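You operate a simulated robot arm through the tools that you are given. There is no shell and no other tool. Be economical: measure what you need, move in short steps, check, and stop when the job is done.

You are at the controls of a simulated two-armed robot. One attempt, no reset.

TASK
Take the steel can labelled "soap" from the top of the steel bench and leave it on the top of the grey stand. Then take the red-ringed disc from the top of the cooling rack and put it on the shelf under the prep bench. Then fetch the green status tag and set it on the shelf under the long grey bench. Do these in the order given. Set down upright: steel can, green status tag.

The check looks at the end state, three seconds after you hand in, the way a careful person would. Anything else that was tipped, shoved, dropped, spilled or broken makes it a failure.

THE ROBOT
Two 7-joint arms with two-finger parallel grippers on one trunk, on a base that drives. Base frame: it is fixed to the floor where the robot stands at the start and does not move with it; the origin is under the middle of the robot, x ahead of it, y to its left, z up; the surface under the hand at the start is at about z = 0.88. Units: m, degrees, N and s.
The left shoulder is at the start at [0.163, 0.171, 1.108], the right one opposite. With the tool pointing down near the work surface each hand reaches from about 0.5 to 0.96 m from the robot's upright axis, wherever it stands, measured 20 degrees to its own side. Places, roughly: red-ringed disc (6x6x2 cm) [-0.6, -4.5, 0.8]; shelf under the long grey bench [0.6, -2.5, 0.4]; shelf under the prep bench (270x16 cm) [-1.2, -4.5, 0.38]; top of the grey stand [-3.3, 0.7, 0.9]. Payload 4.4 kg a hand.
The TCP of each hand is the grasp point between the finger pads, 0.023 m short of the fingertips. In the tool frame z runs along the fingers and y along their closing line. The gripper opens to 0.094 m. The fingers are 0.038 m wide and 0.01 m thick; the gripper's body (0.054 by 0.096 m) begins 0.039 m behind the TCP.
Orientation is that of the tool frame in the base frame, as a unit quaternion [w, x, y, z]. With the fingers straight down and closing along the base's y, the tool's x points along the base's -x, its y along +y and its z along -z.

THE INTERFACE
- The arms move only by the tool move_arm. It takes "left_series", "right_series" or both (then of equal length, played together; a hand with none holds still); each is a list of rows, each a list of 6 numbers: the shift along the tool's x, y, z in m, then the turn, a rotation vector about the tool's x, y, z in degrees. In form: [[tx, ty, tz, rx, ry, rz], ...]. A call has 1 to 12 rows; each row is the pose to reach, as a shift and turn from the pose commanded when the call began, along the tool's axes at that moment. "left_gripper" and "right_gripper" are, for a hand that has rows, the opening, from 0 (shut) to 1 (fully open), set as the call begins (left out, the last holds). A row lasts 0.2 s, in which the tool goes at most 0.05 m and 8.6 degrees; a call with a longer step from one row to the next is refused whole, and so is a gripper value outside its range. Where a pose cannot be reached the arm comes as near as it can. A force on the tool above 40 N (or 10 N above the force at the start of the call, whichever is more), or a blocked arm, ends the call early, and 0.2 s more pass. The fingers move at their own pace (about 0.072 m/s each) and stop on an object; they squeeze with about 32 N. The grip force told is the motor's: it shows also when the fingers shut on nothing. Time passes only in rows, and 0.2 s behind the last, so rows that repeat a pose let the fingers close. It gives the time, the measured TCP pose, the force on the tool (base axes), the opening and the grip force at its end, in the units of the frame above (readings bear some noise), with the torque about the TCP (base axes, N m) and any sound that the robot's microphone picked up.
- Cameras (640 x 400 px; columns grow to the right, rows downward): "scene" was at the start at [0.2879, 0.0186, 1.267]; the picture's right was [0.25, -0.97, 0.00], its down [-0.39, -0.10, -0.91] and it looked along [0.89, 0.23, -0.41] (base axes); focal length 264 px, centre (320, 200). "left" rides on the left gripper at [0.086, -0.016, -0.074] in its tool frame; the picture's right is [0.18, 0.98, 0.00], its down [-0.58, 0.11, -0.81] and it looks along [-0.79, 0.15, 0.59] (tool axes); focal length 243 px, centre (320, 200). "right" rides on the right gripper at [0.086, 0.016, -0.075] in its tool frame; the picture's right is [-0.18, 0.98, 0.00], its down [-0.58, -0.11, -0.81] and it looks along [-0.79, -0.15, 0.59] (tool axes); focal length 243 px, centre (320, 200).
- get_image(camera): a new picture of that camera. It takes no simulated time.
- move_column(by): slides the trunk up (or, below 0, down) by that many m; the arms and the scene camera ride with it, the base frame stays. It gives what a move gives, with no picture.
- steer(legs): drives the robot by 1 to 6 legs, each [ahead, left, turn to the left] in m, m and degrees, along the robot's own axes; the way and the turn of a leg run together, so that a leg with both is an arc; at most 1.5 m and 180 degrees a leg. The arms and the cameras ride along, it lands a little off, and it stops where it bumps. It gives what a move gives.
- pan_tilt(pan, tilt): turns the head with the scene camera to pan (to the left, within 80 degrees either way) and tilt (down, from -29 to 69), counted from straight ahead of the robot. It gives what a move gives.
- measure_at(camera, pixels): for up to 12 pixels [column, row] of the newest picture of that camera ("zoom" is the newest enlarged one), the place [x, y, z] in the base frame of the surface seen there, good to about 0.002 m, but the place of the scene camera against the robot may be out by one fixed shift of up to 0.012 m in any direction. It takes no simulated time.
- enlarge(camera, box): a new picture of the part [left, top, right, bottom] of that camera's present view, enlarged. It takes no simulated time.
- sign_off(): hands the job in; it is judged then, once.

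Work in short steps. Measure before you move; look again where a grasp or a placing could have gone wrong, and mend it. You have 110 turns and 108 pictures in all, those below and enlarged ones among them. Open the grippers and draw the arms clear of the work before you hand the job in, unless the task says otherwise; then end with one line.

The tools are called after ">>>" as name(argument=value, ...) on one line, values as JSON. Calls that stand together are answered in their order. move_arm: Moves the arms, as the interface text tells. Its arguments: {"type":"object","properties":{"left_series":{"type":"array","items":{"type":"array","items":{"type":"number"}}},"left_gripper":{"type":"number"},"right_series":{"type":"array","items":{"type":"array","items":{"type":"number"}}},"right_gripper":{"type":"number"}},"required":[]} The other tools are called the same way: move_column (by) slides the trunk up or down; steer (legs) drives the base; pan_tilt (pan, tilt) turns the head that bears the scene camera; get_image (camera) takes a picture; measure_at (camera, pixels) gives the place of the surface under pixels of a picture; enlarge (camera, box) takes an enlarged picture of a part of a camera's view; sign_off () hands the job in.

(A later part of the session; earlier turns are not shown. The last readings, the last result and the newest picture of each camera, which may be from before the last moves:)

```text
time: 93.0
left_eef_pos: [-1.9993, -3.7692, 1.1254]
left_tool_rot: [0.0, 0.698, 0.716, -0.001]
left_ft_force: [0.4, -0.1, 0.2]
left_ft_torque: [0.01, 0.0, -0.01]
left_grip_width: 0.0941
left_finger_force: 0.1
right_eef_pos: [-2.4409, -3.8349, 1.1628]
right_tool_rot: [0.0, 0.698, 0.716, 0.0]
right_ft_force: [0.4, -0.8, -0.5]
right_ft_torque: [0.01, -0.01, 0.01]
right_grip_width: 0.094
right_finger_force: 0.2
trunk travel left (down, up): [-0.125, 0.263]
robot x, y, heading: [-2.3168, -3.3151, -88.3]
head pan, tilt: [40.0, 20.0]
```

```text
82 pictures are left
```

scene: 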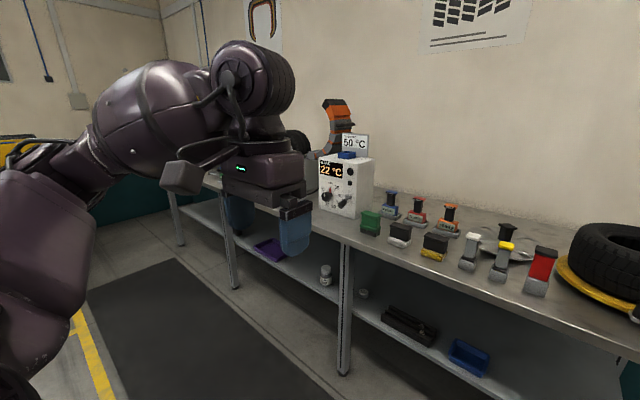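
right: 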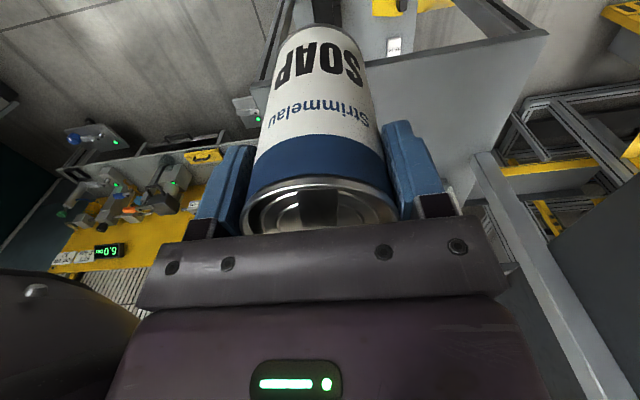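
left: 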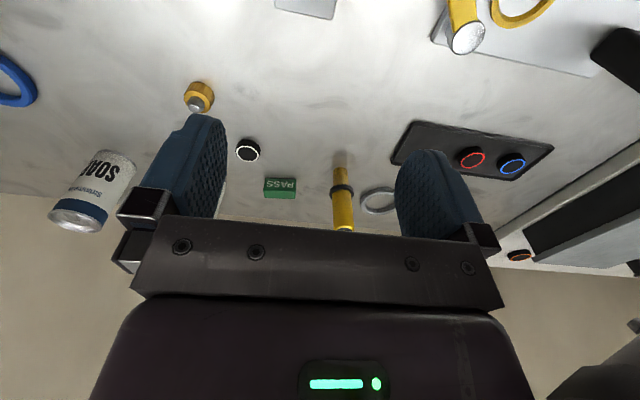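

Floor between the benches is clear (dark mat). Strafe left 1.45 m along the prep bench, then look at the bench.

>>> steer(legs=[[0, 1.45, -1.7]])

>>> pan_tilt(pan=5, tilt=28)

>>> get_image(camera="scene")

```text
time: 105.8
left_eef_pos: [-0.5566, -3.7355, 1.1266]
left_tool_rot: [0.0, 0.699, 0.716, 0.001]
left_ft_force: [0.3, -1.0, 0.2]
left_ft_torque: [-0.04, -0.02, 0.02]
left_grip_width: 0.0941
left_finger_force: 0.0
right_eef_pos: [-0.9991, -3.8012, 1.1632]
right_tool_rot: [0.0, 0.699, 0.715, 0.001]
right_ft_force: [0.1, 0.6, -0.3]
right_ft_torque: [-0.03, 0.02, -0.01]
right_grip_width: 0.0939
right_finger_force: 0.0
trunk travel left (down, up): [-0.125, 0.263]
robot x, y, heading: [-0.874, -3.2811, -88.7]
head pan, tilt: [40.0, 20.0]
```

```text
time: 106.8
left_eef_pos: [-0.5561, -3.7361, 1.1255]
left_tool_rot: [0.0, 0.699, 0.715, 0.0]
left_ft_force: [-0.2, 0.2, -0.7]
left_ft_torque: [0.0, 0.02, -0.02]
left_grip_width: 0.094
left_finger_force: 0.1
right_eef_pos: [-1.0, -3.8005, 1.1619]
right_tool_rot: [0.0, 0.699, 0.715, 0.001]
right_ft_force: [0.2, 0.9, 0.7]
right_ft_torque: [0.03, 0.0, 0.0]
right_grip_width: 0.0942
right_finger_force: 0.2
trunk travel left (down, up): [-0.125, 0.263]
robot x, y, heading: [-0.8769, -3.2784, -88.9]
head pan, tilt: [5.0, 28.0]
```

```text
81 pictures are left
```

scene: 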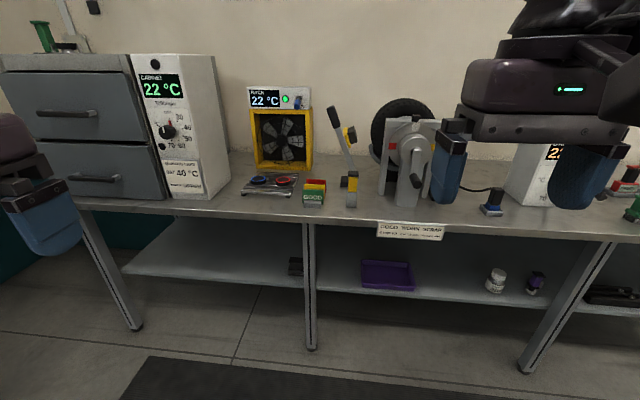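

The cooling rack with blue and red discs is at (268,184). Enlarge and measure.

>>> enlarge(camera="scene", box=[220, 130, 380, 300])

>>> measure_at(camera="scene", pixels=[[283, 182], [259, 181], [312, 188], [250, 212], [280, 226], [240, 240], [240, 280], [295, 266], [205, 250], [385, 272], [355, 180], [345, 300]])

```text
2.35 times, centred on (300, 215) of scene
```

zoom: 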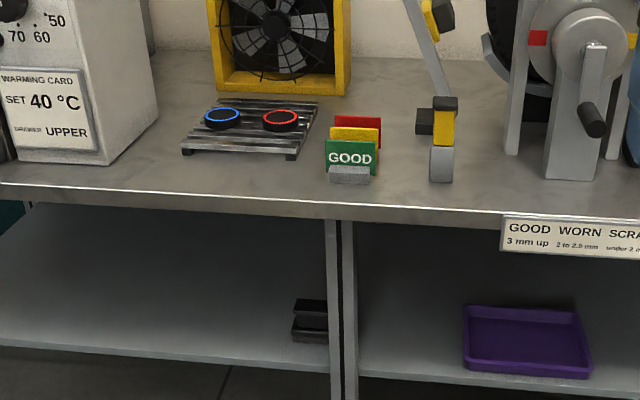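

```text
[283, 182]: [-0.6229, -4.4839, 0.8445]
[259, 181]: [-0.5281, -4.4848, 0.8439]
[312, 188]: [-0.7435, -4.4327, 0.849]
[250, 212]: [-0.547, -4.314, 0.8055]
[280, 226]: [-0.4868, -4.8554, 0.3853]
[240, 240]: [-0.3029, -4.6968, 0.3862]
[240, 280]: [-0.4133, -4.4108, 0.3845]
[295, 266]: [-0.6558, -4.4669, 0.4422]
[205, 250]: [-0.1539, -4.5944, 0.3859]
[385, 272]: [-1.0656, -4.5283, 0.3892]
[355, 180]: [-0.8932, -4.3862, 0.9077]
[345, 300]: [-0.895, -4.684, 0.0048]
```

I'll look closer at this spot: disc, rack, and the coloured "GOOD" plates.

>>> enlarge(camera="scene", box=[235, 165, 335, 225])

>>> measure_at(camera="zoom", pixels=[[310, 95], [272, 110], [346, 110], [310, 130], [310, 160], [450, 200], [450, 160], [150, 105], [60, 200], [330, 200]])

```text
6.40 times, centred on (285, 195) of scene
```

zoom: 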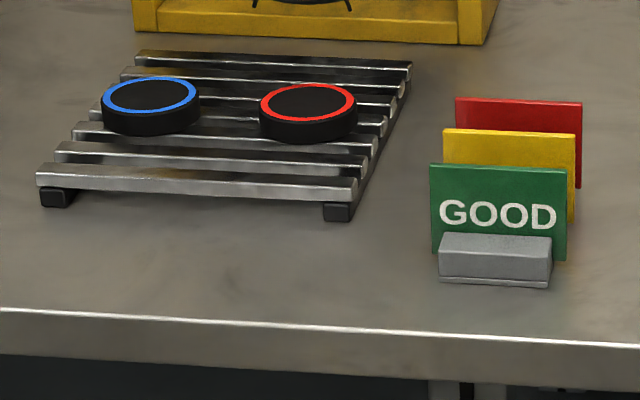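

```text
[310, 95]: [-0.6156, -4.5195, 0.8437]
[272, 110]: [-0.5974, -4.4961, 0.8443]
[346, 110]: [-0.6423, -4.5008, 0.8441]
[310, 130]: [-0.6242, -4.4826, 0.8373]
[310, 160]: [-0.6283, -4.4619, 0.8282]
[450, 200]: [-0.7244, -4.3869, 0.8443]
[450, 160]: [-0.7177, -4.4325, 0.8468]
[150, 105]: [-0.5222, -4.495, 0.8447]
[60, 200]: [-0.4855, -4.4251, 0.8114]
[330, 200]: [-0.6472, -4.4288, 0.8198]
```

PASS block at the start bench is the tag; the GOOD plates belong to a holder here. The red disc is at about (-0.620, -4.500, top 0.844). I'll drive 0.43 m nearer, with both hands still in front of the bench items.

>>> steer(legs=[[0.43, 0, -1.2]])

>>> pan_tilt(pan=15, tilt=45)

>>> get_image(camera="scene")

>>> get_image(camera="left")

```text
time: 109.5
left_eef_pos: [-0.558, -4.1635, 1.1246]
left_tool_rot: [0.0, 0.704, 0.71, -0.001]
left_ft_force: [0.1, -0.3, -0.3]
left_ft_torque: [-0.02, -0.01, -0.01]
left_grip_width: 0.0937
left_finger_force: 0.1
right_eef_pos: [-0.9997, -4.2221, 1.1618]
right_tool_rot: [0.001, 0.704, 0.71, -0.001]
right_ft_force: [0.0, -0.2, -0.1]
right_ft_torque: [0.01, 0.04, 0.02]
right_grip_width: 0.094
right_finger_force: 0.1
trunk travel left (down, up): [-0.125, 0.263]
robot x, y, heading: [-0.8684, -3.7023, -89.3]
head pan, tilt: [5.0, 28.0]
```

```text
time: 110.2
left_eef_pos: [-0.5566, -4.1631, 1.1257]
left_tool_rot: [-0.001, 0.704, 0.71, 0.0]
left_ft_force: [-0.5, -1.1, 0.0]
left_ft_torque: [0.03, -0.02, -0.04]
left_grip_width: 0.0942
left_finger_force: 0.0
right_eef_pos: [-0.9996, -4.2229, 1.1616]
right_tool_rot: [0.0, 0.703, 0.711, 0.0]
right_ft_force: [0.4, 0.2, 0.7]
right_ft_torque: [-0.02, -0.01, -0.01]
right_grip_width: 0.0938
right_finger_force: 0.0
trunk travel left (down, up): [-0.125, 0.263]
robot x, y, heading: [-0.8675, -3.7024, -89.5]
head pan, tilt: [15.0, 45.0]
```

```text
78 pictures are left
```

scene: 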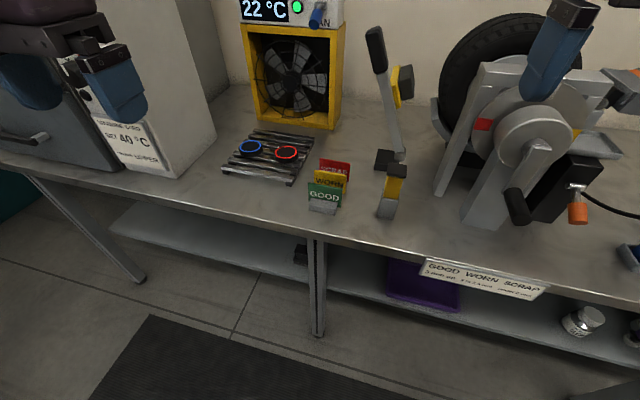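

```text
77 pictures are left
```

left: 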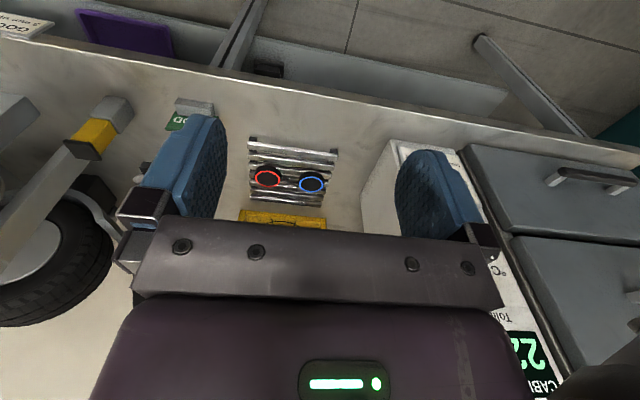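

Measure disc, neighbours and shelf front in the left-hand view.

>>> measure_at(camera="left", pixels=[[268, 171], [268, 187], [254, 179], [282, 179], [312, 183], [388, 145], [365, 190], [285, 220], [188, 108], [250, 138], [330, 80], [270, 105]])

>>> measure_at(camera="scene", pixels=[[287, 153], [251, 147], [180, 178], [265, 85], [323, 190], [230, 262], [150, 230], [300, 252], [318, 300], [140, 210], [260, 215], [340, 25]])

```text
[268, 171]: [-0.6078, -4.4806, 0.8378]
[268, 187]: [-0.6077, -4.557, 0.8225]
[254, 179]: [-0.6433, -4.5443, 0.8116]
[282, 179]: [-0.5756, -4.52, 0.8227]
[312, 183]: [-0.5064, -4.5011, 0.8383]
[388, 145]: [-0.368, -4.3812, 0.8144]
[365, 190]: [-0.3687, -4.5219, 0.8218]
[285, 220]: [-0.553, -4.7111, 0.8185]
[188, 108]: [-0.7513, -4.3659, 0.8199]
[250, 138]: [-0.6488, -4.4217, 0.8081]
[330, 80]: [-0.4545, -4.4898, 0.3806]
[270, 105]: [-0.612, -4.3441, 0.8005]
```

```text
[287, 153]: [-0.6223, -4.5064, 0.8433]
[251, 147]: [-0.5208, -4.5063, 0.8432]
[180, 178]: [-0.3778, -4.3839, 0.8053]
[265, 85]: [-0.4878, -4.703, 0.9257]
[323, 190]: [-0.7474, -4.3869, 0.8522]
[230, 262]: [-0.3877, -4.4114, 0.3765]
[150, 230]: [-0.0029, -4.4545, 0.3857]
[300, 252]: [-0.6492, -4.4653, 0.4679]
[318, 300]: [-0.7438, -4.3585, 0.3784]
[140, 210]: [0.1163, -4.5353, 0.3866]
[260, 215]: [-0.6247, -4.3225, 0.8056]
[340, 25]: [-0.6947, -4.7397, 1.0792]
```

Enlarge the left view at the disc for a precise centre.

>>> enlarge(camera="left", box=[230, 130, 350, 215])

>>> measure_at(camera="zoom", pixels=[[202, 220], [202, 250], [202, 280], [145, 250], [262, 250], [437, 280], [202, 290]])

```text
4.71 times, centred on (290, 172) of left
```

zoom: 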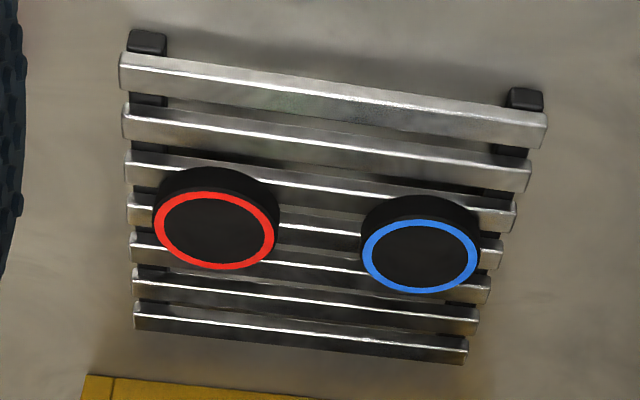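

```text
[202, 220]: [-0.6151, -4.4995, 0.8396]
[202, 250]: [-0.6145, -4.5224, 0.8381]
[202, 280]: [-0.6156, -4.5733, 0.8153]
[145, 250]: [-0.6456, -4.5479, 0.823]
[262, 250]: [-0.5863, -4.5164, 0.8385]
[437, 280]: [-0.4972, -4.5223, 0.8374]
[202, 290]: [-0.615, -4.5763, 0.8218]
```

Disc centre ≈(-0.609,-4.506), top 0.839. The warming cabinet's corner (-0.37,-4.38) is near where the left elbow would go, so I'll shift the robot 0.12 m right first and check the left arm's shape.

>>> steer(legs=[[0.02, -0.12, 0]])

>>> pan_tilt(pan=45, tilt=25)

>>> get_image(camera="scene")

```text
time: 112.0
left_eef_pos: [-0.6822, -4.1833, 1.1265]
left_tool_rot: [-0.001, 0.704, 0.71, 0.0]
left_ft_force: [-0.6, -0.4, 0.7]
left_ft_torque: [0.02, -0.02, 0.02]
left_grip_width: 0.0941
left_finger_force: 0.0
right_eef_pos: [-1.1251, -4.2426, 1.162]
right_tool_rot: [0.0, 0.704, 0.71, 0.0]
right_ft_force: [0.3, -0.1, 0.6]
right_ft_torque: [0.01, 0.01, -0.02]
right_grip_width: 0.0942
right_finger_force: 0.0
trunk travel left (down, up): [-0.125, 0.263]
robot x, y, heading: [-0.9946, -3.7221, -89.7]
head pan, tilt: [15.0, 45.0]
```

```text
time: 113.0
left_eef_pos: [-0.6813, -4.1845, 1.1254]
left_tool_rot: [-0.001, 0.704, 0.71, 0.0]
left_ft_force: [0.4, -0.2, 0.3]
left_ft_torque: [0.01, 0.02, 0.0]
left_grip_width: 0.0938
left_finger_force: 0.1
right_eef_pos: [-1.1259, -4.2424, 1.1621]
right_tool_rot: [0.0, 0.704, 0.71, 0.001]
right_ft_force: [0.1, -0.8, -0.4]
right_ft_torque: [0.0, -0.01, 0.03]
right_grip_width: 0.094
right_finger_force: 0.0
trunk travel left (down, up): [-0.125, 0.263]
robot x, y, heading: [-0.9954, -3.723, -89.4]
head pan, tilt: [45.0, 25.0]
```

```text
75 pictures are left
```

scene: 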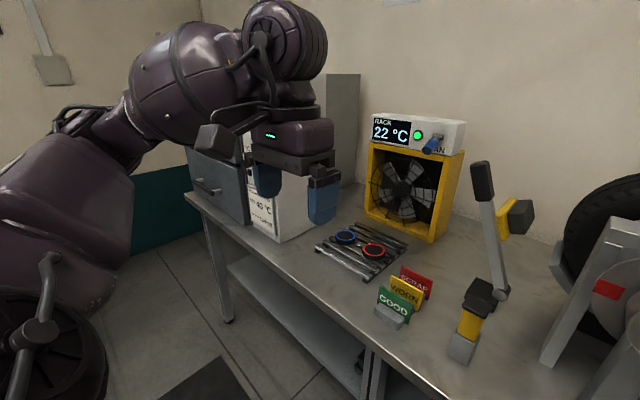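

Move the left hand toward the disc at height while tilting it 25°, part-way, then look at elbow clearance.

>>> move_arm(left_series=[[-0.04, 0.01, 0, 0, -8.3, 0], [-0.08, 0.02, 0, 0, -16.6, 0], [-0.12, 0.03, 0, 0, -25, 0], [-0.16, 0.04, 0, 0, -25, 0], [-0.2, 0.045, 0, 0, -25, 0], [-0.24, 0.055, 0, 0, -25, 0], [-0.24, 0.055, 0, 0, -25, 0]], left_gripper=1)

>>> get_image(camera="scene")

```text
time: 114.5
left_eef_pos: [-0.6242, -4.4247, 1.1276]
left_tool_rot: [0.154, 0.688, 0.693, -0.153]
left_ft_force: [0.0, -0.3, 0.4]
left_ft_torque: [-0.01, 0.04, 0.01]
left_grip_width: 0.094
left_finger_force: 0.1
right_eef_pos: [-1.1244, -4.2419, 1.1633]
right_tool_rot: [0.0, 0.704, 0.711, -0.001]
right_ft_force: [0.3, 0.1, -0.8]
right_ft_torque: [0.01, -0.03, 0.0]
right_grip_width: 0.0939
right_finger_force: 0.0
trunk travel left (down, up): [-0.125, 0.263]
robot x, y, heading: [-0.9942, -3.7263, -89.6]
head pan, tilt: [45.0, 25.0]
```

```text
74 pictures are left
```

scene: 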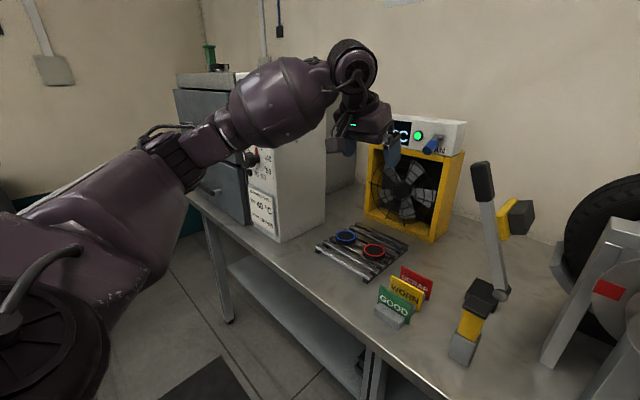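

Tilt is right (fingers lean toward -y). Check forearm clearance from the cabinet by measuring.

>>> measure_at(camera="scene", pixels=[[270, 100], [300, 70], [310, 130], [205, 145], [160, 170], [280, 160], [325, 140], [240, 160], [195, 95], [250, 65]])

```text
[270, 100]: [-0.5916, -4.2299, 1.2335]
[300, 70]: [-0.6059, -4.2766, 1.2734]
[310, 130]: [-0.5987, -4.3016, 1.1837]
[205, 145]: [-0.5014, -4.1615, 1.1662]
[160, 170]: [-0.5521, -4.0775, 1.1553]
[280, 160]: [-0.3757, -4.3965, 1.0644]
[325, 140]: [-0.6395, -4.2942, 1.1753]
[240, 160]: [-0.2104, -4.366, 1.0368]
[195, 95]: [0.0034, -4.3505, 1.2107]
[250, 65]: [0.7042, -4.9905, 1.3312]
```

Clearance about 8 cm or more. Advance along the tool axis to about 0.1 m above the disc, then view from the wrist.

>>> move_arm(left_series=[[0, 0.005, 0.04, 0, 0, 0], [0, 0.01, 0.08, 0, 0, 0], [0, 0.015, 0.12, 0, 0, 0], [0.002, 0.015, 0.16, 0, 0, 0], [0.002, 0.015, 0.195, 0, 0, 0], [0.002, 0.015, 0.195, 0, 0, 0]])

>>> get_image(camera="left")

>>> get_image(camera="scene")

```text
time: 116.0
left_eef_pos: [-0.6092, -4.5069, 0.9489]
left_tool_rot: [0.154, 0.688, 0.693, -0.154]
left_ft_force: [1.3, -0.6, 0.1]
left_ft_torque: [0.03, 0.0, -0.03]
left_grip_width: 0.0942
left_finger_force: 0.0
right_eef_pos: [-1.1242, -4.2445, 1.1633]
right_tool_rot: [0.0, 0.704, 0.71, -0.001]
right_ft_force: [-0.3, 0.2, 0.7]
right_ft_torque: [-0.02, 0.0, -0.01]
right_grip_width: 0.0937
right_finger_force: 0.0
trunk travel left (down, up): [-0.125, 0.263]
robot x, y, heading: [-0.9935, -3.7246, -89.4]
head pan, tilt: [45.0, 25.0]
```

```text
73 pictures are left
```

left: 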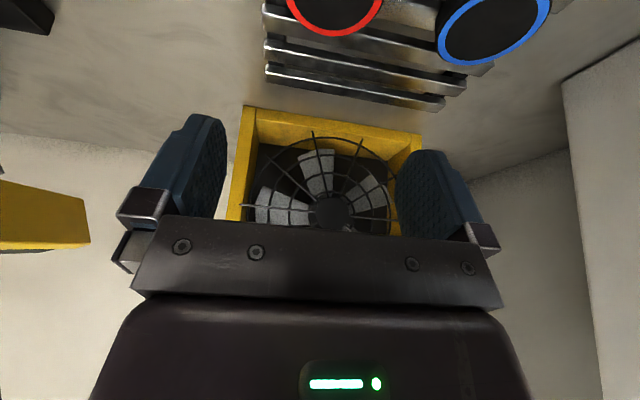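

```text
72 pictures are left
```

scene: 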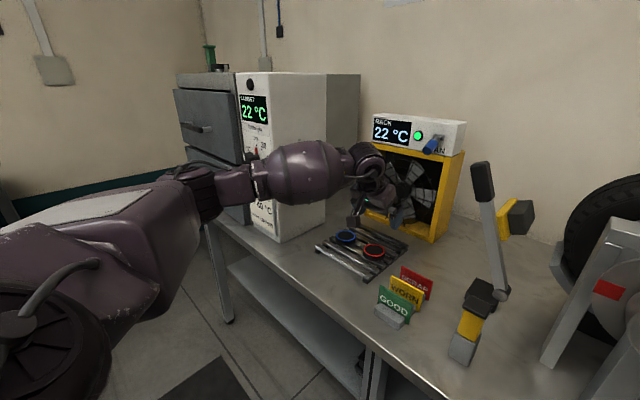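

Measure the discs in the wrist view, near the top of the picture.

>>> measure_at(camera="left", pixels=[[335, 31], [290, 3], [379, 3], [335, 8], [440, 42], [495, 61], [500, 20], [565, 85], [264, 40], [265, 180]])

```text
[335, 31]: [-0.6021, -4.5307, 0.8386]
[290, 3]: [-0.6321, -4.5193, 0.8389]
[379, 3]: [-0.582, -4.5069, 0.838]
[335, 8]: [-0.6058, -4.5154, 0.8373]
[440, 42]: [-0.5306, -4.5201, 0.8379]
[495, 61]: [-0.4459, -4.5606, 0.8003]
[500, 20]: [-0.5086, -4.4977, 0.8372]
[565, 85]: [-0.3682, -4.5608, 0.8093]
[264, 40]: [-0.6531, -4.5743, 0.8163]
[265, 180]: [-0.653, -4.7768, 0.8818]
```

Disc centre ≈(-0.607,-4.503). Lower straight down to TCP z≈0.850.

>>> move_arm(left_series=[[0.015, 0.001, 0.03, 0, 0, 0], [0.03, 0.001, 0.06, 0, 0, 0], [0.038, 0.001, 0.075, 0, 0, 0], [0.042, 0.001, 0.083, 0, 0, 0], [0.0447, 0.001, 0.0884, 0, 0, 0], [0.0447, 0.001, 0.0884, 0, 0, 0]])

>>> enlarge(camera="scene", box=[290, 120, 470, 300])

>>> get_image(camera="left")

```text
time: 117.3
left_eef_pos: [-0.6085, -4.5012, 0.8506]
left_tool_rot: [0.156, 0.687, 0.693, -0.153]
left_ft_force: [1.8, -2.3, 7.5]
left_ft_torque: [0.01, -0.43, -0.08]
left_grip_width: 0.094
left_finger_force: 0.0
right_eef_pos: [-1.1257, -4.2421, 1.1623]
right_tool_rot: [0.001, 0.704, 0.711, -0.001]
right_ft_force: [-0.2, 0.0, 0.4]
right_ft_torque: [0.01, 0.01, 0.01]
right_grip_width: 0.094
right_finger_force: 0.0
trunk travel left (down, up): [-0.125, 0.263]
robot x, y, heading: [-0.9967, -3.7263, -89.4]
head pan, tilt: [45.0, 25.0]
```

```text
2.22 times, centred on (380, 210) of scene
```

zoom: 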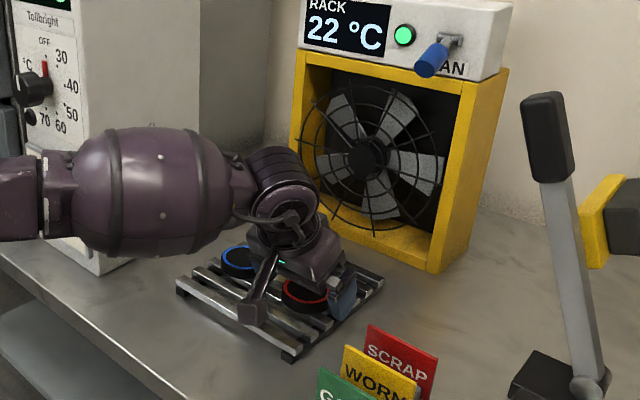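

```text
70 pictures are left
```

left: 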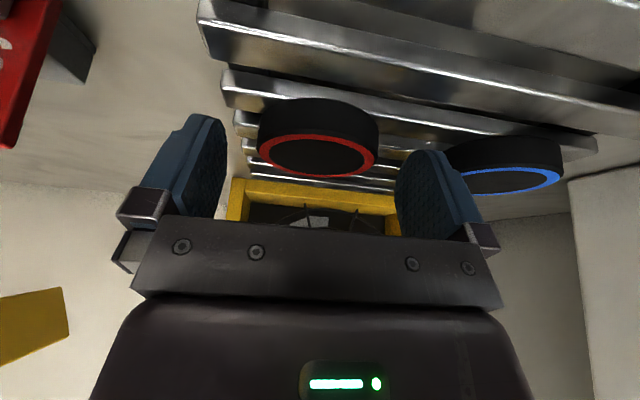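

The fingertip lightly touches a rack slat (7.5 N). Raise 3 mm, then close on the red disc.

>>> move_arm(left_series=[[-0.0013, 0.001, -0.0027, 0, 0, 0], [-0.0013, 0.001, -0.0027, 0, 0, 0]])

>>> move_arm(left_series=[[0, 0, 0, 0, 0, 0], [0, 0, 0, 0, 0, 0], [0, 0, 0, 0, 0, 0], [0, 0, 0, 0, 0, 0], [0, 0, 0, 0, 0, 0]], left_gripper=0)

>>> get_image(camera="left")

```text
time: 118.0
left_eef_pos: [-0.6069, -4.5017, 0.8501]
left_tool_rot: [0.153, 0.687, 0.694, -0.151]
left_ft_force: [-0.3, 0.2, 0.1]
left_ft_torque: [-0.03, -0.02, 0.0]
left_grip_width: 0.0941
left_finger_force: 0.1
right_eef_pos: [-1.1245, -4.2416, 1.162]
right_tool_rot: [0.0, 0.704, 0.71, 0.0]
right_ft_force: [-0.8, -0.5, 0.0]
right_ft_torque: [0.0, -0.07, 0.03]
right_grip_width: 0.0939
right_finger_force: 0.0
trunk travel left (down, up): [-0.125, 0.263]
robot x, y, heading: [-0.9948, -3.7246, -89.5]
head pan, tilt: [45.0, 25.0]
```

```text
time: 119.2
left_eef_pos: [-0.6071, -4.5016, 0.8519]
left_tool_rot: [0.154, 0.687, 0.693, -0.152]
left_ft_force: [0.3, 0.7, -0.7]
left_ft_torque: [0.03, 0.02, 0.0]
left_grip_width: 0.0582
left_finger_force: 31.6
right_eef_pos: [-1.1246, -4.2435, 1.1614]
right_tool_rot: [0.0, 0.704, 0.71, 0.0]
right_ft_force: [-0.3, -0.5, 0.2]
right_ft_torque: [-0.01, 0.0, 0.02]
right_grip_width: 0.0938
right_finger_force: 0.1
trunk travel left (down, up): [-0.125, 0.263]
robot x, y, heading: [-0.9968, -3.7269, -89.7]
head pan, tilt: [45.0, 25.0]
```

```text
69 pictures are left
```

left: 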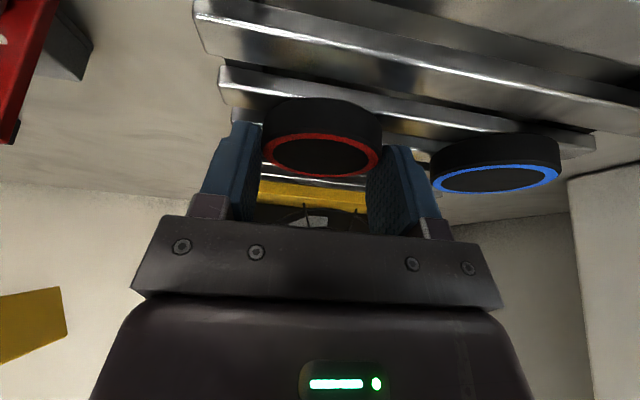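

Gripped (0.058 m). Lift straight up 0.24 m, then draw back 0.2 m toward the robot.

>>> move_arm(left_series=[[-0.0085, 0, -0.018, 0, 0, 0], [-0.0255, 0, -0.054, 0, 0, 0], [-0.0425, 0, -0.09, 0, 0, 0], [-0.0595, 0, -0.127, 0, 0, 0], [-0.0765, 0, -0.163, 0, 0, 0], [-0.0935, 0, -0.2, 0, 0, 0], [-0.102, 0, -0.218, 0, 0, 0], [-0.066, -0.01, -0.235, 0, 0, 0], [-0.03, -0.02, -0.252, 0, 0, 0], [0.006, -0.03, -0.269, 0, 0, 0], [0.042, -0.04, -0.286, 0, 0, 0], [0.078, -0.05, -0.303, 0, 0, 0]])

>>> get_image(camera="scene")

```text
time: 121.8
left_eef_pos: [-0.6565, -4.3012, 1.0921]
left_tool_rot: [0.154, 0.687, 0.693, -0.153]
left_ft_force: [-0.4, -0.4, 0.4]
left_ft_torque: [0.0, 0.01, -0.01]
left_grip_width: 0.0583
left_finger_force: 31.9
right_eef_pos: [-1.1242, -4.2429, 1.1637]
right_tool_rot: [0.0, 0.704, 0.71, -0.001]
right_ft_force: [-0.1, 1.1, 0.6]
right_ft_torque: [-0.01, 0.01, -0.01]
right_grip_width: 0.0938
right_finger_force: 0.1
trunk travel left (down, up): [-0.125, 0.263]
robot x, y, heading: [-0.9907, -3.7212, -90.0]
head pan, tilt: [45.0, 25.0]
```

```text
68 pictures are left
```

scene: 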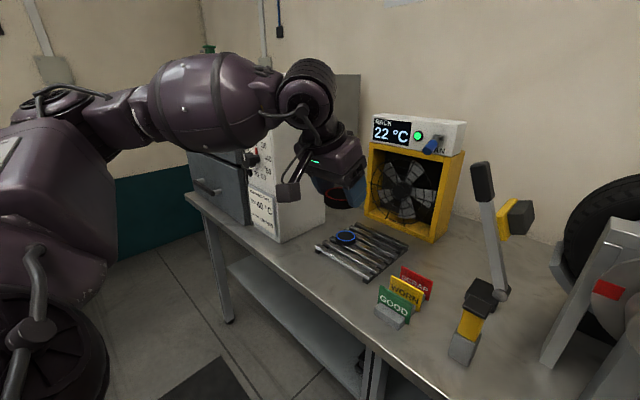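

Disc held. Back the robot 0.3 m and left 0.15 m so the hand clears the bench edge, and lower the trunk.

>>> steer(legs=[[-0.3, 0, 0], [0, 0.15, 0]])

>>> move_column(by=-0.12)

>>> pan_tilt(pan=20, tilt=35)

>>> get_image(camera="scene")

```text
time: 125.3
left_eef_pos: [-0.5023, -4.003, 1.0915]
left_tool_rot: [0.154, 0.684, 0.696, -0.153]
left_ft_force: [0.1, 1.0, -1.2]
left_ft_torque: [0.0, -0.01, -0.01]
left_grip_width: 0.0584
left_finger_force: 31.9
right_eef_pos: [-0.9715, -3.9464, 1.1629]
right_tool_rot: [0.0, 0.701, 0.713, 0.0]
right_ft_force: [-0.2, 0.3, 0.0]
right_ft_torque: [-0.04, 0.01, -0.01]
right_grip_width: 0.094
right_finger_force: 0.1
trunk travel left (down, up): [-0.125, 0.263]
robot x, y, heading: [-0.846, -3.4285, -89.1]
head pan, tilt: [45.0, 25.0]
```

```text
time: 126.8
left_eef_pos: [-0.5034, -4.0008, 0.973]
left_tool_rot: [0.155, 0.685, 0.695, -0.153]
left_ft_force: [-0.2, -0.3, -0.1]
left_ft_torque: [0.01, -0.02, 0.01]
left_grip_width: 0.0583
left_finger_force: 32.3
right_eef_pos: [-0.971, -3.9465, 1.0427]
right_tool_rot: [0.001, 0.701, 0.713, -0.001]
right_ft_force: [0.3, 0.1, 0.6]
right_ft_torque: [-0.05, 0.02, 0.03]
right_grip_width: 0.0938
right_finger_force: 0.0
trunk travel left (down, up): [-0.005, 0.383]
robot x, y, heading: [-0.8425, -3.4251, -89.1]
head pan, tilt: [45.0, 25.0]
```

```text
time: 127.7
left_eef_pos: [-0.5042, -4.0024, 0.9712]
left_tool_rot: [0.154, 0.684, 0.696, -0.152]
left_ft_force: [-0.7, 0.1, -0.9]
left_ft_torque: [0.01, -0.02, 0.0]
left_grip_width: 0.0581
left_finger_force: 31.7
right_eef_pos: [-0.9716, -3.9463, 1.0419]
right_tool_rot: [0.0, 0.7, 0.714, 0.0]
right_ft_force: [0.7, 0.5, -0.2]
right_ft_torque: [0.0, 0.01, 0.01]
right_grip_width: 0.0939
right_finger_force: 0.1
trunk travel left (down, up): [-0.005, 0.383]
robot x, y, heading: [-0.843, -3.4262, -88.7]
head pan, tilt: [20.0, 35.0]
```

```text
67 pictures are left
```

scene: 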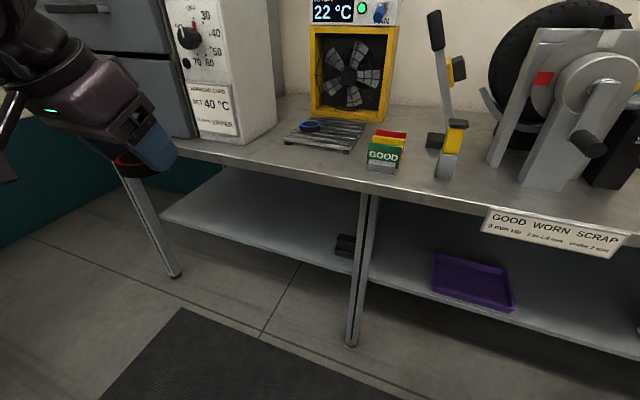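

Now lower the hand in front of the bench to z≈0.45 while tilting another 20° (to 45°).

>>> move_arm(left_series=[[0.0168, 0, 0.04, 0, -1.7, 0], [0.0336, 0, 0.08, 0, -3.3, 0], [0.0505, 0, 0.12, 0, -5, 0], [0.0673, 0, 0.16, 0, -6.7, 0], [0.0841, 0, 0.2, 0, -8.3, 0], [0.101, 0, 0.24, 0, -10, 0], [0.1178, 0, 0.28, 0, -11.7, 0], [0.1346, 0, 0.32, 0, -13.3, 0], [0.1515, 0, 0.36, 0, -15, 0], [0.1683, 0, 0.4, 0, -16.7, 0], [0.1851, 0, 0.44, 0, -18.3, 0], [0.202, 0, 0.48, 0, -20, 0]])

>>> get_image(camera="scene")

>>> get_image(camera="left")

```text
time: 130.3
left_eef_pos: [-0.5386, -4.1505, 0.5561]
left_tool_rot: [0.238, 0.66, 0.682, -0.207]
left_ft_force: [0.8, -0.2, -3.0]
left_ft_torque: [-0.03, 0.0, -0.01]
left_grip_width: 0.0584
left_finger_force: 31.6
left hand out of reach, approached as far as the arm can: row 1, 2, 3, 4, 7, 8, 9, 10, 11, 12
right_eef_pos: [-0.9709, -3.949, 1.0398]
right_tool_rot: [-0.002, 0.701, 0.713, 0.001]
right_ft_force: [0.0, -0.6, 0.0]
right_ft_torque: [0.05, 0.04, 0.02]
right_grip_width: 0.0942
right_finger_force: 0.0
trunk travel left (down, up): [-0.005, 0.383]
robot x, y, heading: [-0.8444, -3.4234, -89.1]
head pan, tilt: [20.0, 35.0]
```

```text
66 pictures are left
```

scene: 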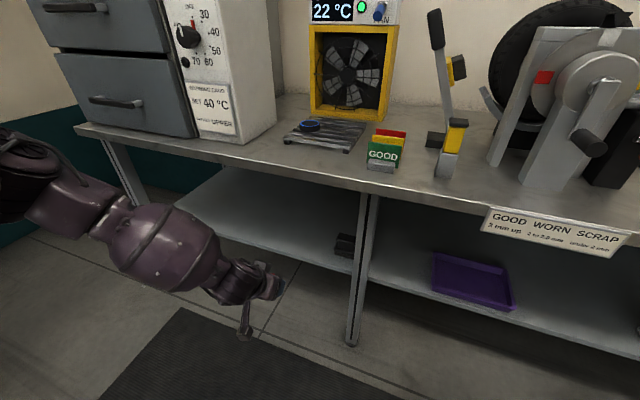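

```text
65 pictures are left
```

left: 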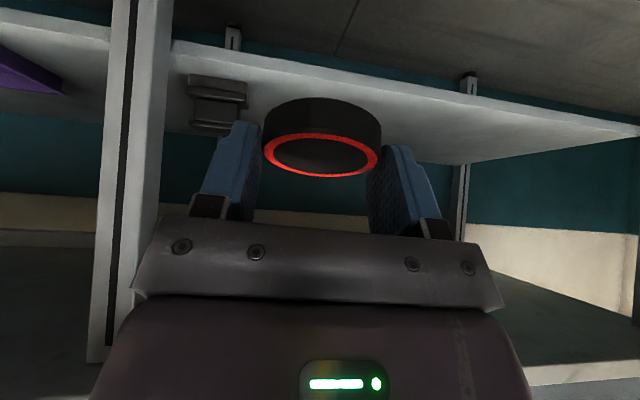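

The low pose close to the robot is out of reach (TCP at (-0.539,-4.151,0.556)); farther out should be reachable. I'll move 0.17 m toward -y in the commanded frame and see.

>>> move_arm(left_series=[[-0.03, 0, 0.03, 0, 0, 0], [-0.06, 0, 0.06, 0, 0, 0], [-0.09, 0, 0.09, 0, 0, 0], [-0.12, 0, 0.12, 0, 0, 0], [-0.12, 0, 0.12, 0, 0, 0]])

```text
time: 131.5
left_eef_pos: [-0.4981, -4.2679, 0.5813]
left_tool_rot: [0.239, 0.659, 0.682, -0.208]
left_ft_force: [0.5, 0.2, -0.7]
left_ft_torque: [0.01, 0.02, 0.01]
left_grip_width: 0.0581
left_finger_force: 32.5
left hand out of reach, approached as far as the arm can: row 2, 3, 4, 5
right_eef_pos: [-0.9717, -3.9465, 1.0412]
right_tool_rot: [0.0, 0.701, 0.713, 0.0]
right_ft_force: [-0.3, 0.2, 0.3]
right_ft_torque: [0.01, -0.05, -0.03]
right_grip_width: 0.0937
right_finger_force: 0.0
trunk travel left (down, up): [-0.005, 0.383]
robot x, y, heading: [-0.8473, -3.4285, -88.9]
head pan, tilt: [20.0, 35.0]
```

Still limited; the wrist angle may be the constraint. Try tilting 20° further toward horizontal while lowering 0.1 m.

>>> move_arm(left_series=[[0, 0, 0, 0, -7, 0], [0, 0, 0, 0, -14, 0], [0.012, 0, 0.016, 0, -20, 0], [0.024, 0, 0.032, 0, -20, 0], [0.036, 0, 0.048, 0, -20, 0], [0.048, 0, 0.064, 0, -20, 0], [0.06, 0, 0.08, 0, -20, 0]])

>>> get_image(camera="scene")

```text
time: 133.1
left_eef_pos: [-0.4995, -4.2777, 0.5911]
left_tool_rot: [0.298, 0.638, 0.659, -0.264]
left_ft_force: [-0.2, -0.6, -1.8]
left_ft_torque: [0.02, 0.02, -0.01]
left_grip_width: 0.0584
left_finger_force: 31.4
left hand out of reach, approached as far as the arm can: row 2, 3, 4, 5, 6, 7
right_eef_pos: [-0.9722, -3.946, 1.0421]
right_tool_rot: [0.0, 0.701, 0.713, 0.001]
right_ft_force: [-0.3, -0.4, -0.5]
right_ft_torque: [-0.01, 0.0, 0.03]
right_grip_width: 0.0941
right_finger_force: 0.1
trunk travel left (down, up): [-0.005, 0.383]
robot x, y, heading: [-0.8435, -3.4266, -89.1]
head pan, tilt: [20.0, 35.0]
```

```text
64 pictures are left
```

scene: 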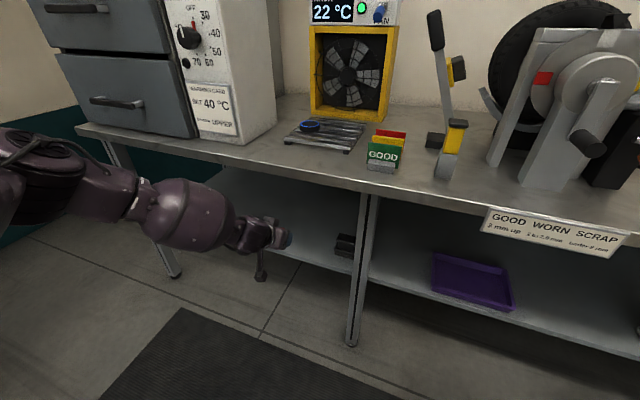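

Measure the arm's links to understand the limit.

>>> measure_at(camera="scene", pixels=[[20, 170], [100, 190], [180, 215], [245, 235], [262, 260], [280, 238]])

>>> pan_tilt(pan=60, tilt=45)

>>> get_image(camera="scene")

```text
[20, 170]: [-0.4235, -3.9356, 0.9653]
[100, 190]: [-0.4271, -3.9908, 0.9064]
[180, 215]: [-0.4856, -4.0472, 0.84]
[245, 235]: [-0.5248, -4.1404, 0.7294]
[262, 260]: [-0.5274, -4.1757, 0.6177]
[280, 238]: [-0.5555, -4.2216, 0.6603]
```

```text
time: 134.2
left_eef_pos: [-0.4981, -4.2782, 0.5913]
left_tool_rot: [0.298, 0.638, 0.66, -0.264]
left_ft_force: [0.1, 0.1, -0.8]
left_ft_torque: [0.06, 0.01, -0.01]
left_grip_width: 0.0581
left_finger_force: 32.1
right_eef_pos: [-0.9712, -3.9471, 1.0429]
right_tool_rot: [0.0, 0.701, 0.713, 0.0]
right_ft_force: [0.6, 0.5, -0.4]
right_ft_torque: [-0.02, 0.0, 0.0]
right_grip_width: 0.0938
right_finger_force: 0.0
trunk travel left (down, up): [-0.005, 0.383]
robot x, y, heading: [-0.8478, -3.4238, -88.9]
head pan, tilt: [60.0, 45.0]
```

```text
63 pictures are left
```

scene: 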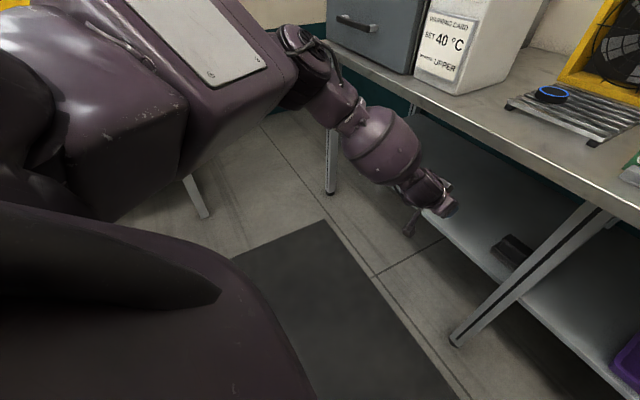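

The elbow sits high and outboard; a target further outboard and nearer lets the forearm hang down. Try shifting the hand 0.12 m left and 0.1 m back, then lowering 0.16 m.

>>> move_arm(left_series=[[0.0227, 0.03, -0.0243, 0, 0, 0], [0.0454, 0.06, -0.0486, 0, 0, 0], [0.068, 0.09, -0.073, 0, 0, 0], [0.068, 0.12, -0.073, 0, 0, 0], [0.0914, 0.12, -0.0512, 0, 0, 0], [0.1148, 0.12, -0.0294, 0, 0, 0], [0.138, 0.12, -0.0076, 0, 0, 0], [0.161, 0.12, 0.0142, 0, 0, 0], [0.185, 0.12, 0.036, 0, 0, 0], [0.185, 0.12, 0.036, 0, 0, 0]])

>>> get_image(camera="scene")

```text
time: 136.4
left_eef_pos: [-0.4028, -4.2571, 0.5448]
left_tool_rot: [0.273, 0.647, 0.675, -0.225]
left_ft_force: [0.6, 0.6, -0.3]
left_ft_torque: [0.02, -0.02, 0.0]
left_grip_width: 0.0583
left_finger_force: 32.0
left hand out of reach, approached as far as the arm can: row 1, 2, 3, 4, 5, 6, 7, 8, 9, 10
right_eef_pos: [-0.972, -3.9466, 1.0422]
right_tool_rot: [0.0, 0.701, 0.713, -0.001]
right_ft_force: [0.1, 0.1, 0.1]
right_ft_torque: [0.04, -0.01, 0.0]
right_grip_width: 0.0939
right_finger_force: 0.1
trunk travel left (down, up): [-0.005, 0.383]
robot x, y, heading: [-0.8417, -3.4272, -88.9]
head pan, tilt: [60.0, 45.0]
```

```text
62 pictures are left
```

scene: 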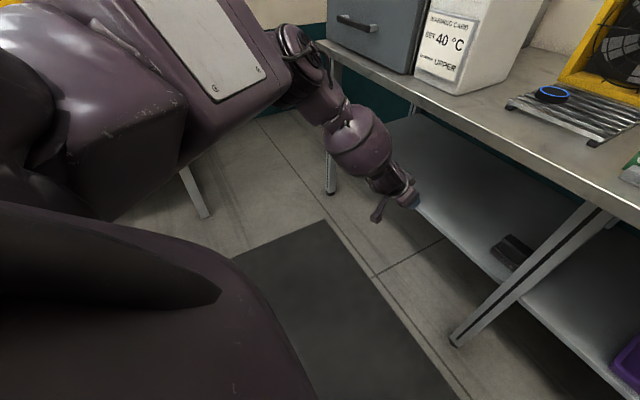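

Measure links again to find which joint stays fixed.

>>> measure_at(camera="scene", pixels=[[120, 80], [210, 60], [265, 65], [300, 45], [318, 95], [360, 150], [385, 185], [405, 200], [378, 212]])

```text
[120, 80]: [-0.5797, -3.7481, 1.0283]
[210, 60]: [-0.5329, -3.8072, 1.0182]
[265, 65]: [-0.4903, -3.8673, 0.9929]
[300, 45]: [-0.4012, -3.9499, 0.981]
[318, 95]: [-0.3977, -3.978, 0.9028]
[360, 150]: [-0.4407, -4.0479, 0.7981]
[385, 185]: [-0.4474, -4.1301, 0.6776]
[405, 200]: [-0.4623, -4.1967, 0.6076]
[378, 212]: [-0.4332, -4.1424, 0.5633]
```

The upper arm stays almost level. Test with less tilt (about 25°): rotate back 17° while lowering 0.12 m, holding the last row to see whether it creeps.

>>> move_arm(left_series=[[0, 0, 0, 0, 6, 0], [0, 0, 0, 0, 12, 0], [0.02, 0, 0.022, 0, 17, 0], [0.04, 0, 0.044, 0, 17, 0], [0.06, 0, 0.066, 0, 17, 0], [0.08, 0, 0.088, 0, 17, 0], [0.08, 0, 0.088, 0, 17, 0], [0.08, 0, 0.088, 0, 17, 0]])

```text
time: 138.2
left_eef_pos: [-0.3891, -4.2024, 0.4951]
left_tool_rot: [0.17, 0.673, 0.709, -0.127]
left_ft_force: [-1.0, 1.0, 0.4]
left_ft_torque: [-0.01, 0.0, 0.02]
left_grip_width: 0.0586
left_finger_force: 32.1
left hand out of reach, approached as far as the arm can: row 3, 4, 5, 6, 7, 8
right_eef_pos: [-0.9718, -3.9469, 1.0427]
right_tool_rot: [-0.001, 0.701, 0.713, 0.0]
right_ft_force: [0.3, -0.2, 0.5]
right_ft_torque: [-0.02, -0.01, 0.03]
right_grip_width: 0.0938
right_finger_force: 0.1
trunk travel left (down, up): [-0.005, 0.383]
robot x, y, heading: [-0.843, -3.4246, -89.2]
head pan, tilt: [60.0, 45.0]
```

The wrist centre seems stuck at z≈0.71 in this elbow-out posture. I'll back off 0.17 m, raise and stretch the arm far ahead (so that the upper arm must pitch down), then lower along an extended arc.

>>> steer(legs=[[-0.17, 0, 0]])

>>> move_arm(left_series=[[-0.03, -0.015, -0.029, 0, 0, 0], [-0.06, -0.03, -0.058, 0, -2, 0], [-0.09, -0.045, -0.087, 0, -4, 0], [-0.12, -0.06, -0.116, 0, -6, 0], [-0.15, -0.075, -0.145, 0, -8, 0], [-0.18, -0.09, -0.174, 0, -10, 0], [-0.21, -0.105, -0.203, 0, -12, 0], [-0.24, -0.12, -0.232, 0, -14, 0], [-0.27, -0.135, -0.261, 0, -16, 0], [-0.3, -0.15, -0.28, 0, -18, 0], [-0.32, -0.15, -0.294, 0, -20, 0], [-0.32, -0.15, -0.294, 0, -20, 0]])

>>> get_image(camera="scene")

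```text
time: 139.7
left_eef_pos: [-0.3952, -4.0363, 0.4971]
left_tool_rot: [0.171, 0.674, 0.708, -0.127]
left_ft_force: [-0.6, -0.2, -0.5]
left_ft_torque: [0.02, 0.0, 0.0]
left_grip_width: 0.0585
left_finger_force: 32.4
right_eef_pos: [-0.9762, -3.7788, 1.0424]
right_tool_rot: [0.0, 0.702, 0.712, 0.0]
right_ft_force: [0.0, 0.2, 0.1]
right_ft_torque: [-0.03, 0.01, 0.04]
right_grip_width: 0.094
right_finger_force: 0.1
trunk travel left (down, up): [-0.005, 0.383]
robot x, y, heading: [-0.8418, -3.2588, -89.1]
head pan, tilt: [60.0, 45.0]
```

```text
time: 142.3
left_eef_pos: [-0.5521, -4.2172, 0.889]
left_tool_rot: [0.291, 0.642, 0.667, -0.242]
left_ft_force: [0.3, -0.7, 0.0]
left_ft_torque: [0.0, 0.01, -0.05]
left_grip_width: 0.0585
left_finger_force: 32.0
right_eef_pos: [-0.9772, -3.7791, 1.0427]
right_tool_rot: [0.0, 0.703, 0.711, 0.0]
right_ft_force: [0.9, -0.5, -0.2]
right_ft_torque: [0.03, -0.01, -0.01]
right_grip_width: 0.0942
right_finger_force: 0.0
trunk travel left (down, up): [-0.005, 0.383]
robot x, y, heading: [-0.8455, -3.2588, -89.2]
head pan, tilt: [60.0, 45.0]
```

```text
61 pictures are left
```

scene: 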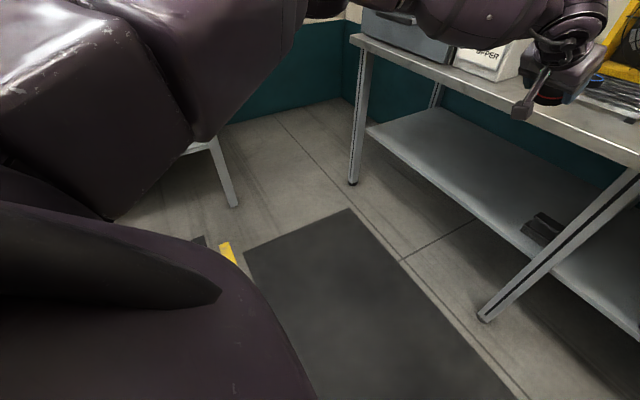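

Reached (ahead 0.96, z 0.889). Back another 0.1 m, stretch a bit further, then lower 0.4 m at that distance.

>>> steer(legs=[[-0.1, 0, 0]])

>>> move_arm(left_series=[[-0.029, 0, 0.028, 0, 0, 0], [-0.058, 0, 0.056, 0, 0, 0], [-0.027, 0, 0.088, 0, 0, 0], [0.004, 0, 0.12, 0, 0, 0], [0.035, 0, 0.152, 0, 0, 0], [0.066, 0, 0.184, 0, 0, 0], [0.097, 0, 0.216, 0, 0, 0], [0.128, 0, 0.248, 0, 0, 0], [0.159, 0, 0.28, 0, 0, 0], [0.19, 0, 0.312, 0, 0, 0], [0.221, 0, 0.344, 0, 0, 0], [0.221, 0, 0.344, 0, 0, 0]])

>>> get_image(camera="scene")

```text
time: 143.4
left_eef_pos: [-0.5549, -4.1151, 0.8908]
left_tool_rot: [0.29, 0.642, 0.666, -0.244]
left_ft_force: [-0.2, 0.1, -0.8]
left_ft_torque: [-0.02, -0.03, -0.01]
left_grip_width: 0.0584
left_finger_force: 31.7
right_eef_pos: [-0.9791, -3.6769, 1.0438]
right_tool_rot: [0.001, 0.703, 0.711, -0.001]
right_ft_force: [0.0, 0.7, 0.7]
right_ft_torque: [-0.02, 0.01, 0.01]
right_grip_width: 0.0939
right_finger_force: 0.0
trunk travel left (down, up): [-0.005, 0.383]
robot x, y, heading: [-0.8501, -3.1539, -89.5]
head pan, tilt: [60.0, 45.0]
```

```text
time: 146.0
left_eef_pos: [-0.4915, -4.0722, 0.6567]
left_tool_rot: [0.29, 0.643, 0.666, -0.243]
left_ft_force: [-0.6, 0.3, 0.8]
left_ft_torque: [0.02, -0.02, 0.0]
left_grip_width: 0.0582
left_finger_force: 32.1
left hand out of reach, approached as far as the arm can: row 1, 2, 3, 4, 5, 6, 7, 8, 9, 10, 11, 12
right_eef_pos: [-0.9796, -3.679, 1.0424]
right_tool_rot: [0.0, 0.702, 0.712, 0.0]
right_ft_force: [0.4, 0.0, 0.0]
right_ft_torque: [-0.02, -0.02, 0.0]
right_grip_width: 0.0939
right_finger_force: 0.1
trunk travel left (down, up): [-0.005, 0.383]
robot x, y, heading: [-0.8463, -3.1561, -89.3]
head pan, tilt: [60.0, 45.0]
```

```text
60 pictures are left
```

scene: 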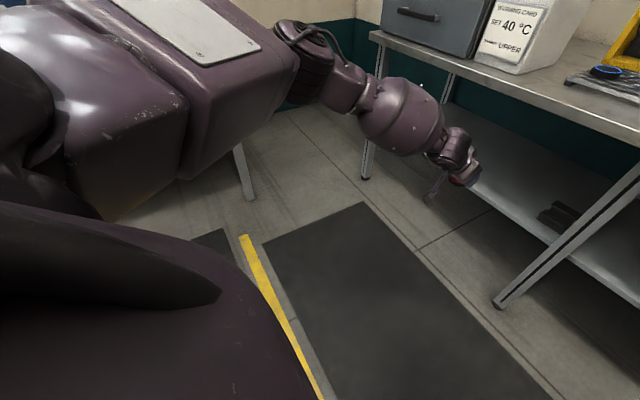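

Analysis: the wrist is on a reach sphere of ≈0.63 m round the shoulder, so the low pose must be nearer and in front of the shoulder. Command TCP ≈0.72 ahead, 0.20 left, z 0.47.

>>> move_arm(left_series=[[0.034, -0.019, 0, 0, 0, 0], [0.068, -0.038, 0, 0, 0, 0], [0.102, -0.057, -0.001, 0, 0, 0], [0.136, -0.077, -0.001, 0, 0, 0], [0.17, -0.096, -0.002, 0, 0, 0], [0.204, -0.115, -0.002, 0, 0, 0], [0.238, -0.135, -0.003, 0, 0, 0], [0.272, -0.154, -0.003, 0, 0, 0], [0.272, -0.154, -0.003, 0, 0, 0]])

>>> get_image(camera="scene")

```text
time: 148.0
left_eef_pos: [-0.5849, -3.9307, 0.5919]
left_tool_rot: [0.285, 0.644, 0.669, -0.236]
left_ft_force: [-0.3, -0.1, -0.7]
left_ft_torque: [0.02, -0.01, 0.06]
left_grip_width: 0.0587
left_finger_force: 32.2
left hand out of reach, approached as far as the arm can: row 1, 2, 3, 4, 5, 6, 7, 8, 9
right_eef_pos: [-0.9788, -3.6788, 1.0434]
right_tool_rot: [0.0, 0.703, 0.711, 0.0]
right_ft_force: [-1.3, -0.1, -0.3]
right_ft_torque: [0.0, 0.02, 0.01]
right_grip_width: 0.094
right_finger_force: 0.1
trunk travel left (down, up): [-0.005, 0.383]
robot x, y, heading: [-0.8461, -3.1576, -89.3]
head pan, tilt: [60.0, 45.0]
```

```text
59 pictures are left
```

scene: 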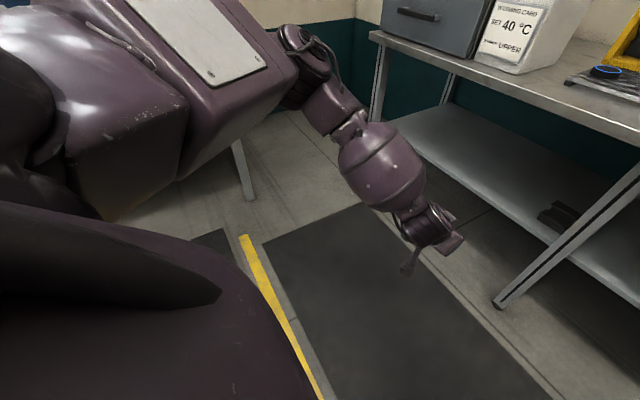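

The upper arm hasn't moved in any of these, so some joint is clamped. Test whether yawing the hand inward (right) 25° frees it while lowering 0.1 m.

>>> move_arm(left_series=[[0, 0, 0, 5, 0, 5.2], [0, 0, 0, 10, 0, 10.4], [0.015, 0, 0.015, 14, 0, 14.4], [0.03, 0, 0.03, 17.5, 0, 18], [0.045, 0, 0.045, 17.5, 0, 18], [0.06, 0, 0.06, 17.5, 0, 18], [0.07, 0, 0.072, 17.5, 0, 18], [0.07, 0, 0.072, 17.5, 0, 18]])

```text
time: 149.8
left_eef_pos: [-0.5821, -3.9653, 0.5779]
left_tool_rot: [0.219, 0.778, 0.515, -0.286]
left_ft_force: [0.0, -0.3, -0.5]
left_ft_torque: [0.0, -0.01, -0.01]
left_grip_width: 0.0583
left_finger_force: 31.6
left hand out of reach, approached as far as the arm can: row 1, 2, 3, 4, 5, 6, 7, 8
right_eef_pos: [-0.9783, -3.678, 1.0443]
right_tool_rot: [-0.001, 0.703, 0.711, 0.0]
right_ft_force: [0.2, 0.0, -0.1]
right_ft_torque: [0.01, 0.05, 0.0]
right_grip_width: 0.0941
right_finger_force: 0.0
trunk travel left (down, up): [-0.005, 0.383]
robot x, y, heading: [-0.8454, -3.1608, -89.8]
head pan, tilt: [60.0, 45.0]
```

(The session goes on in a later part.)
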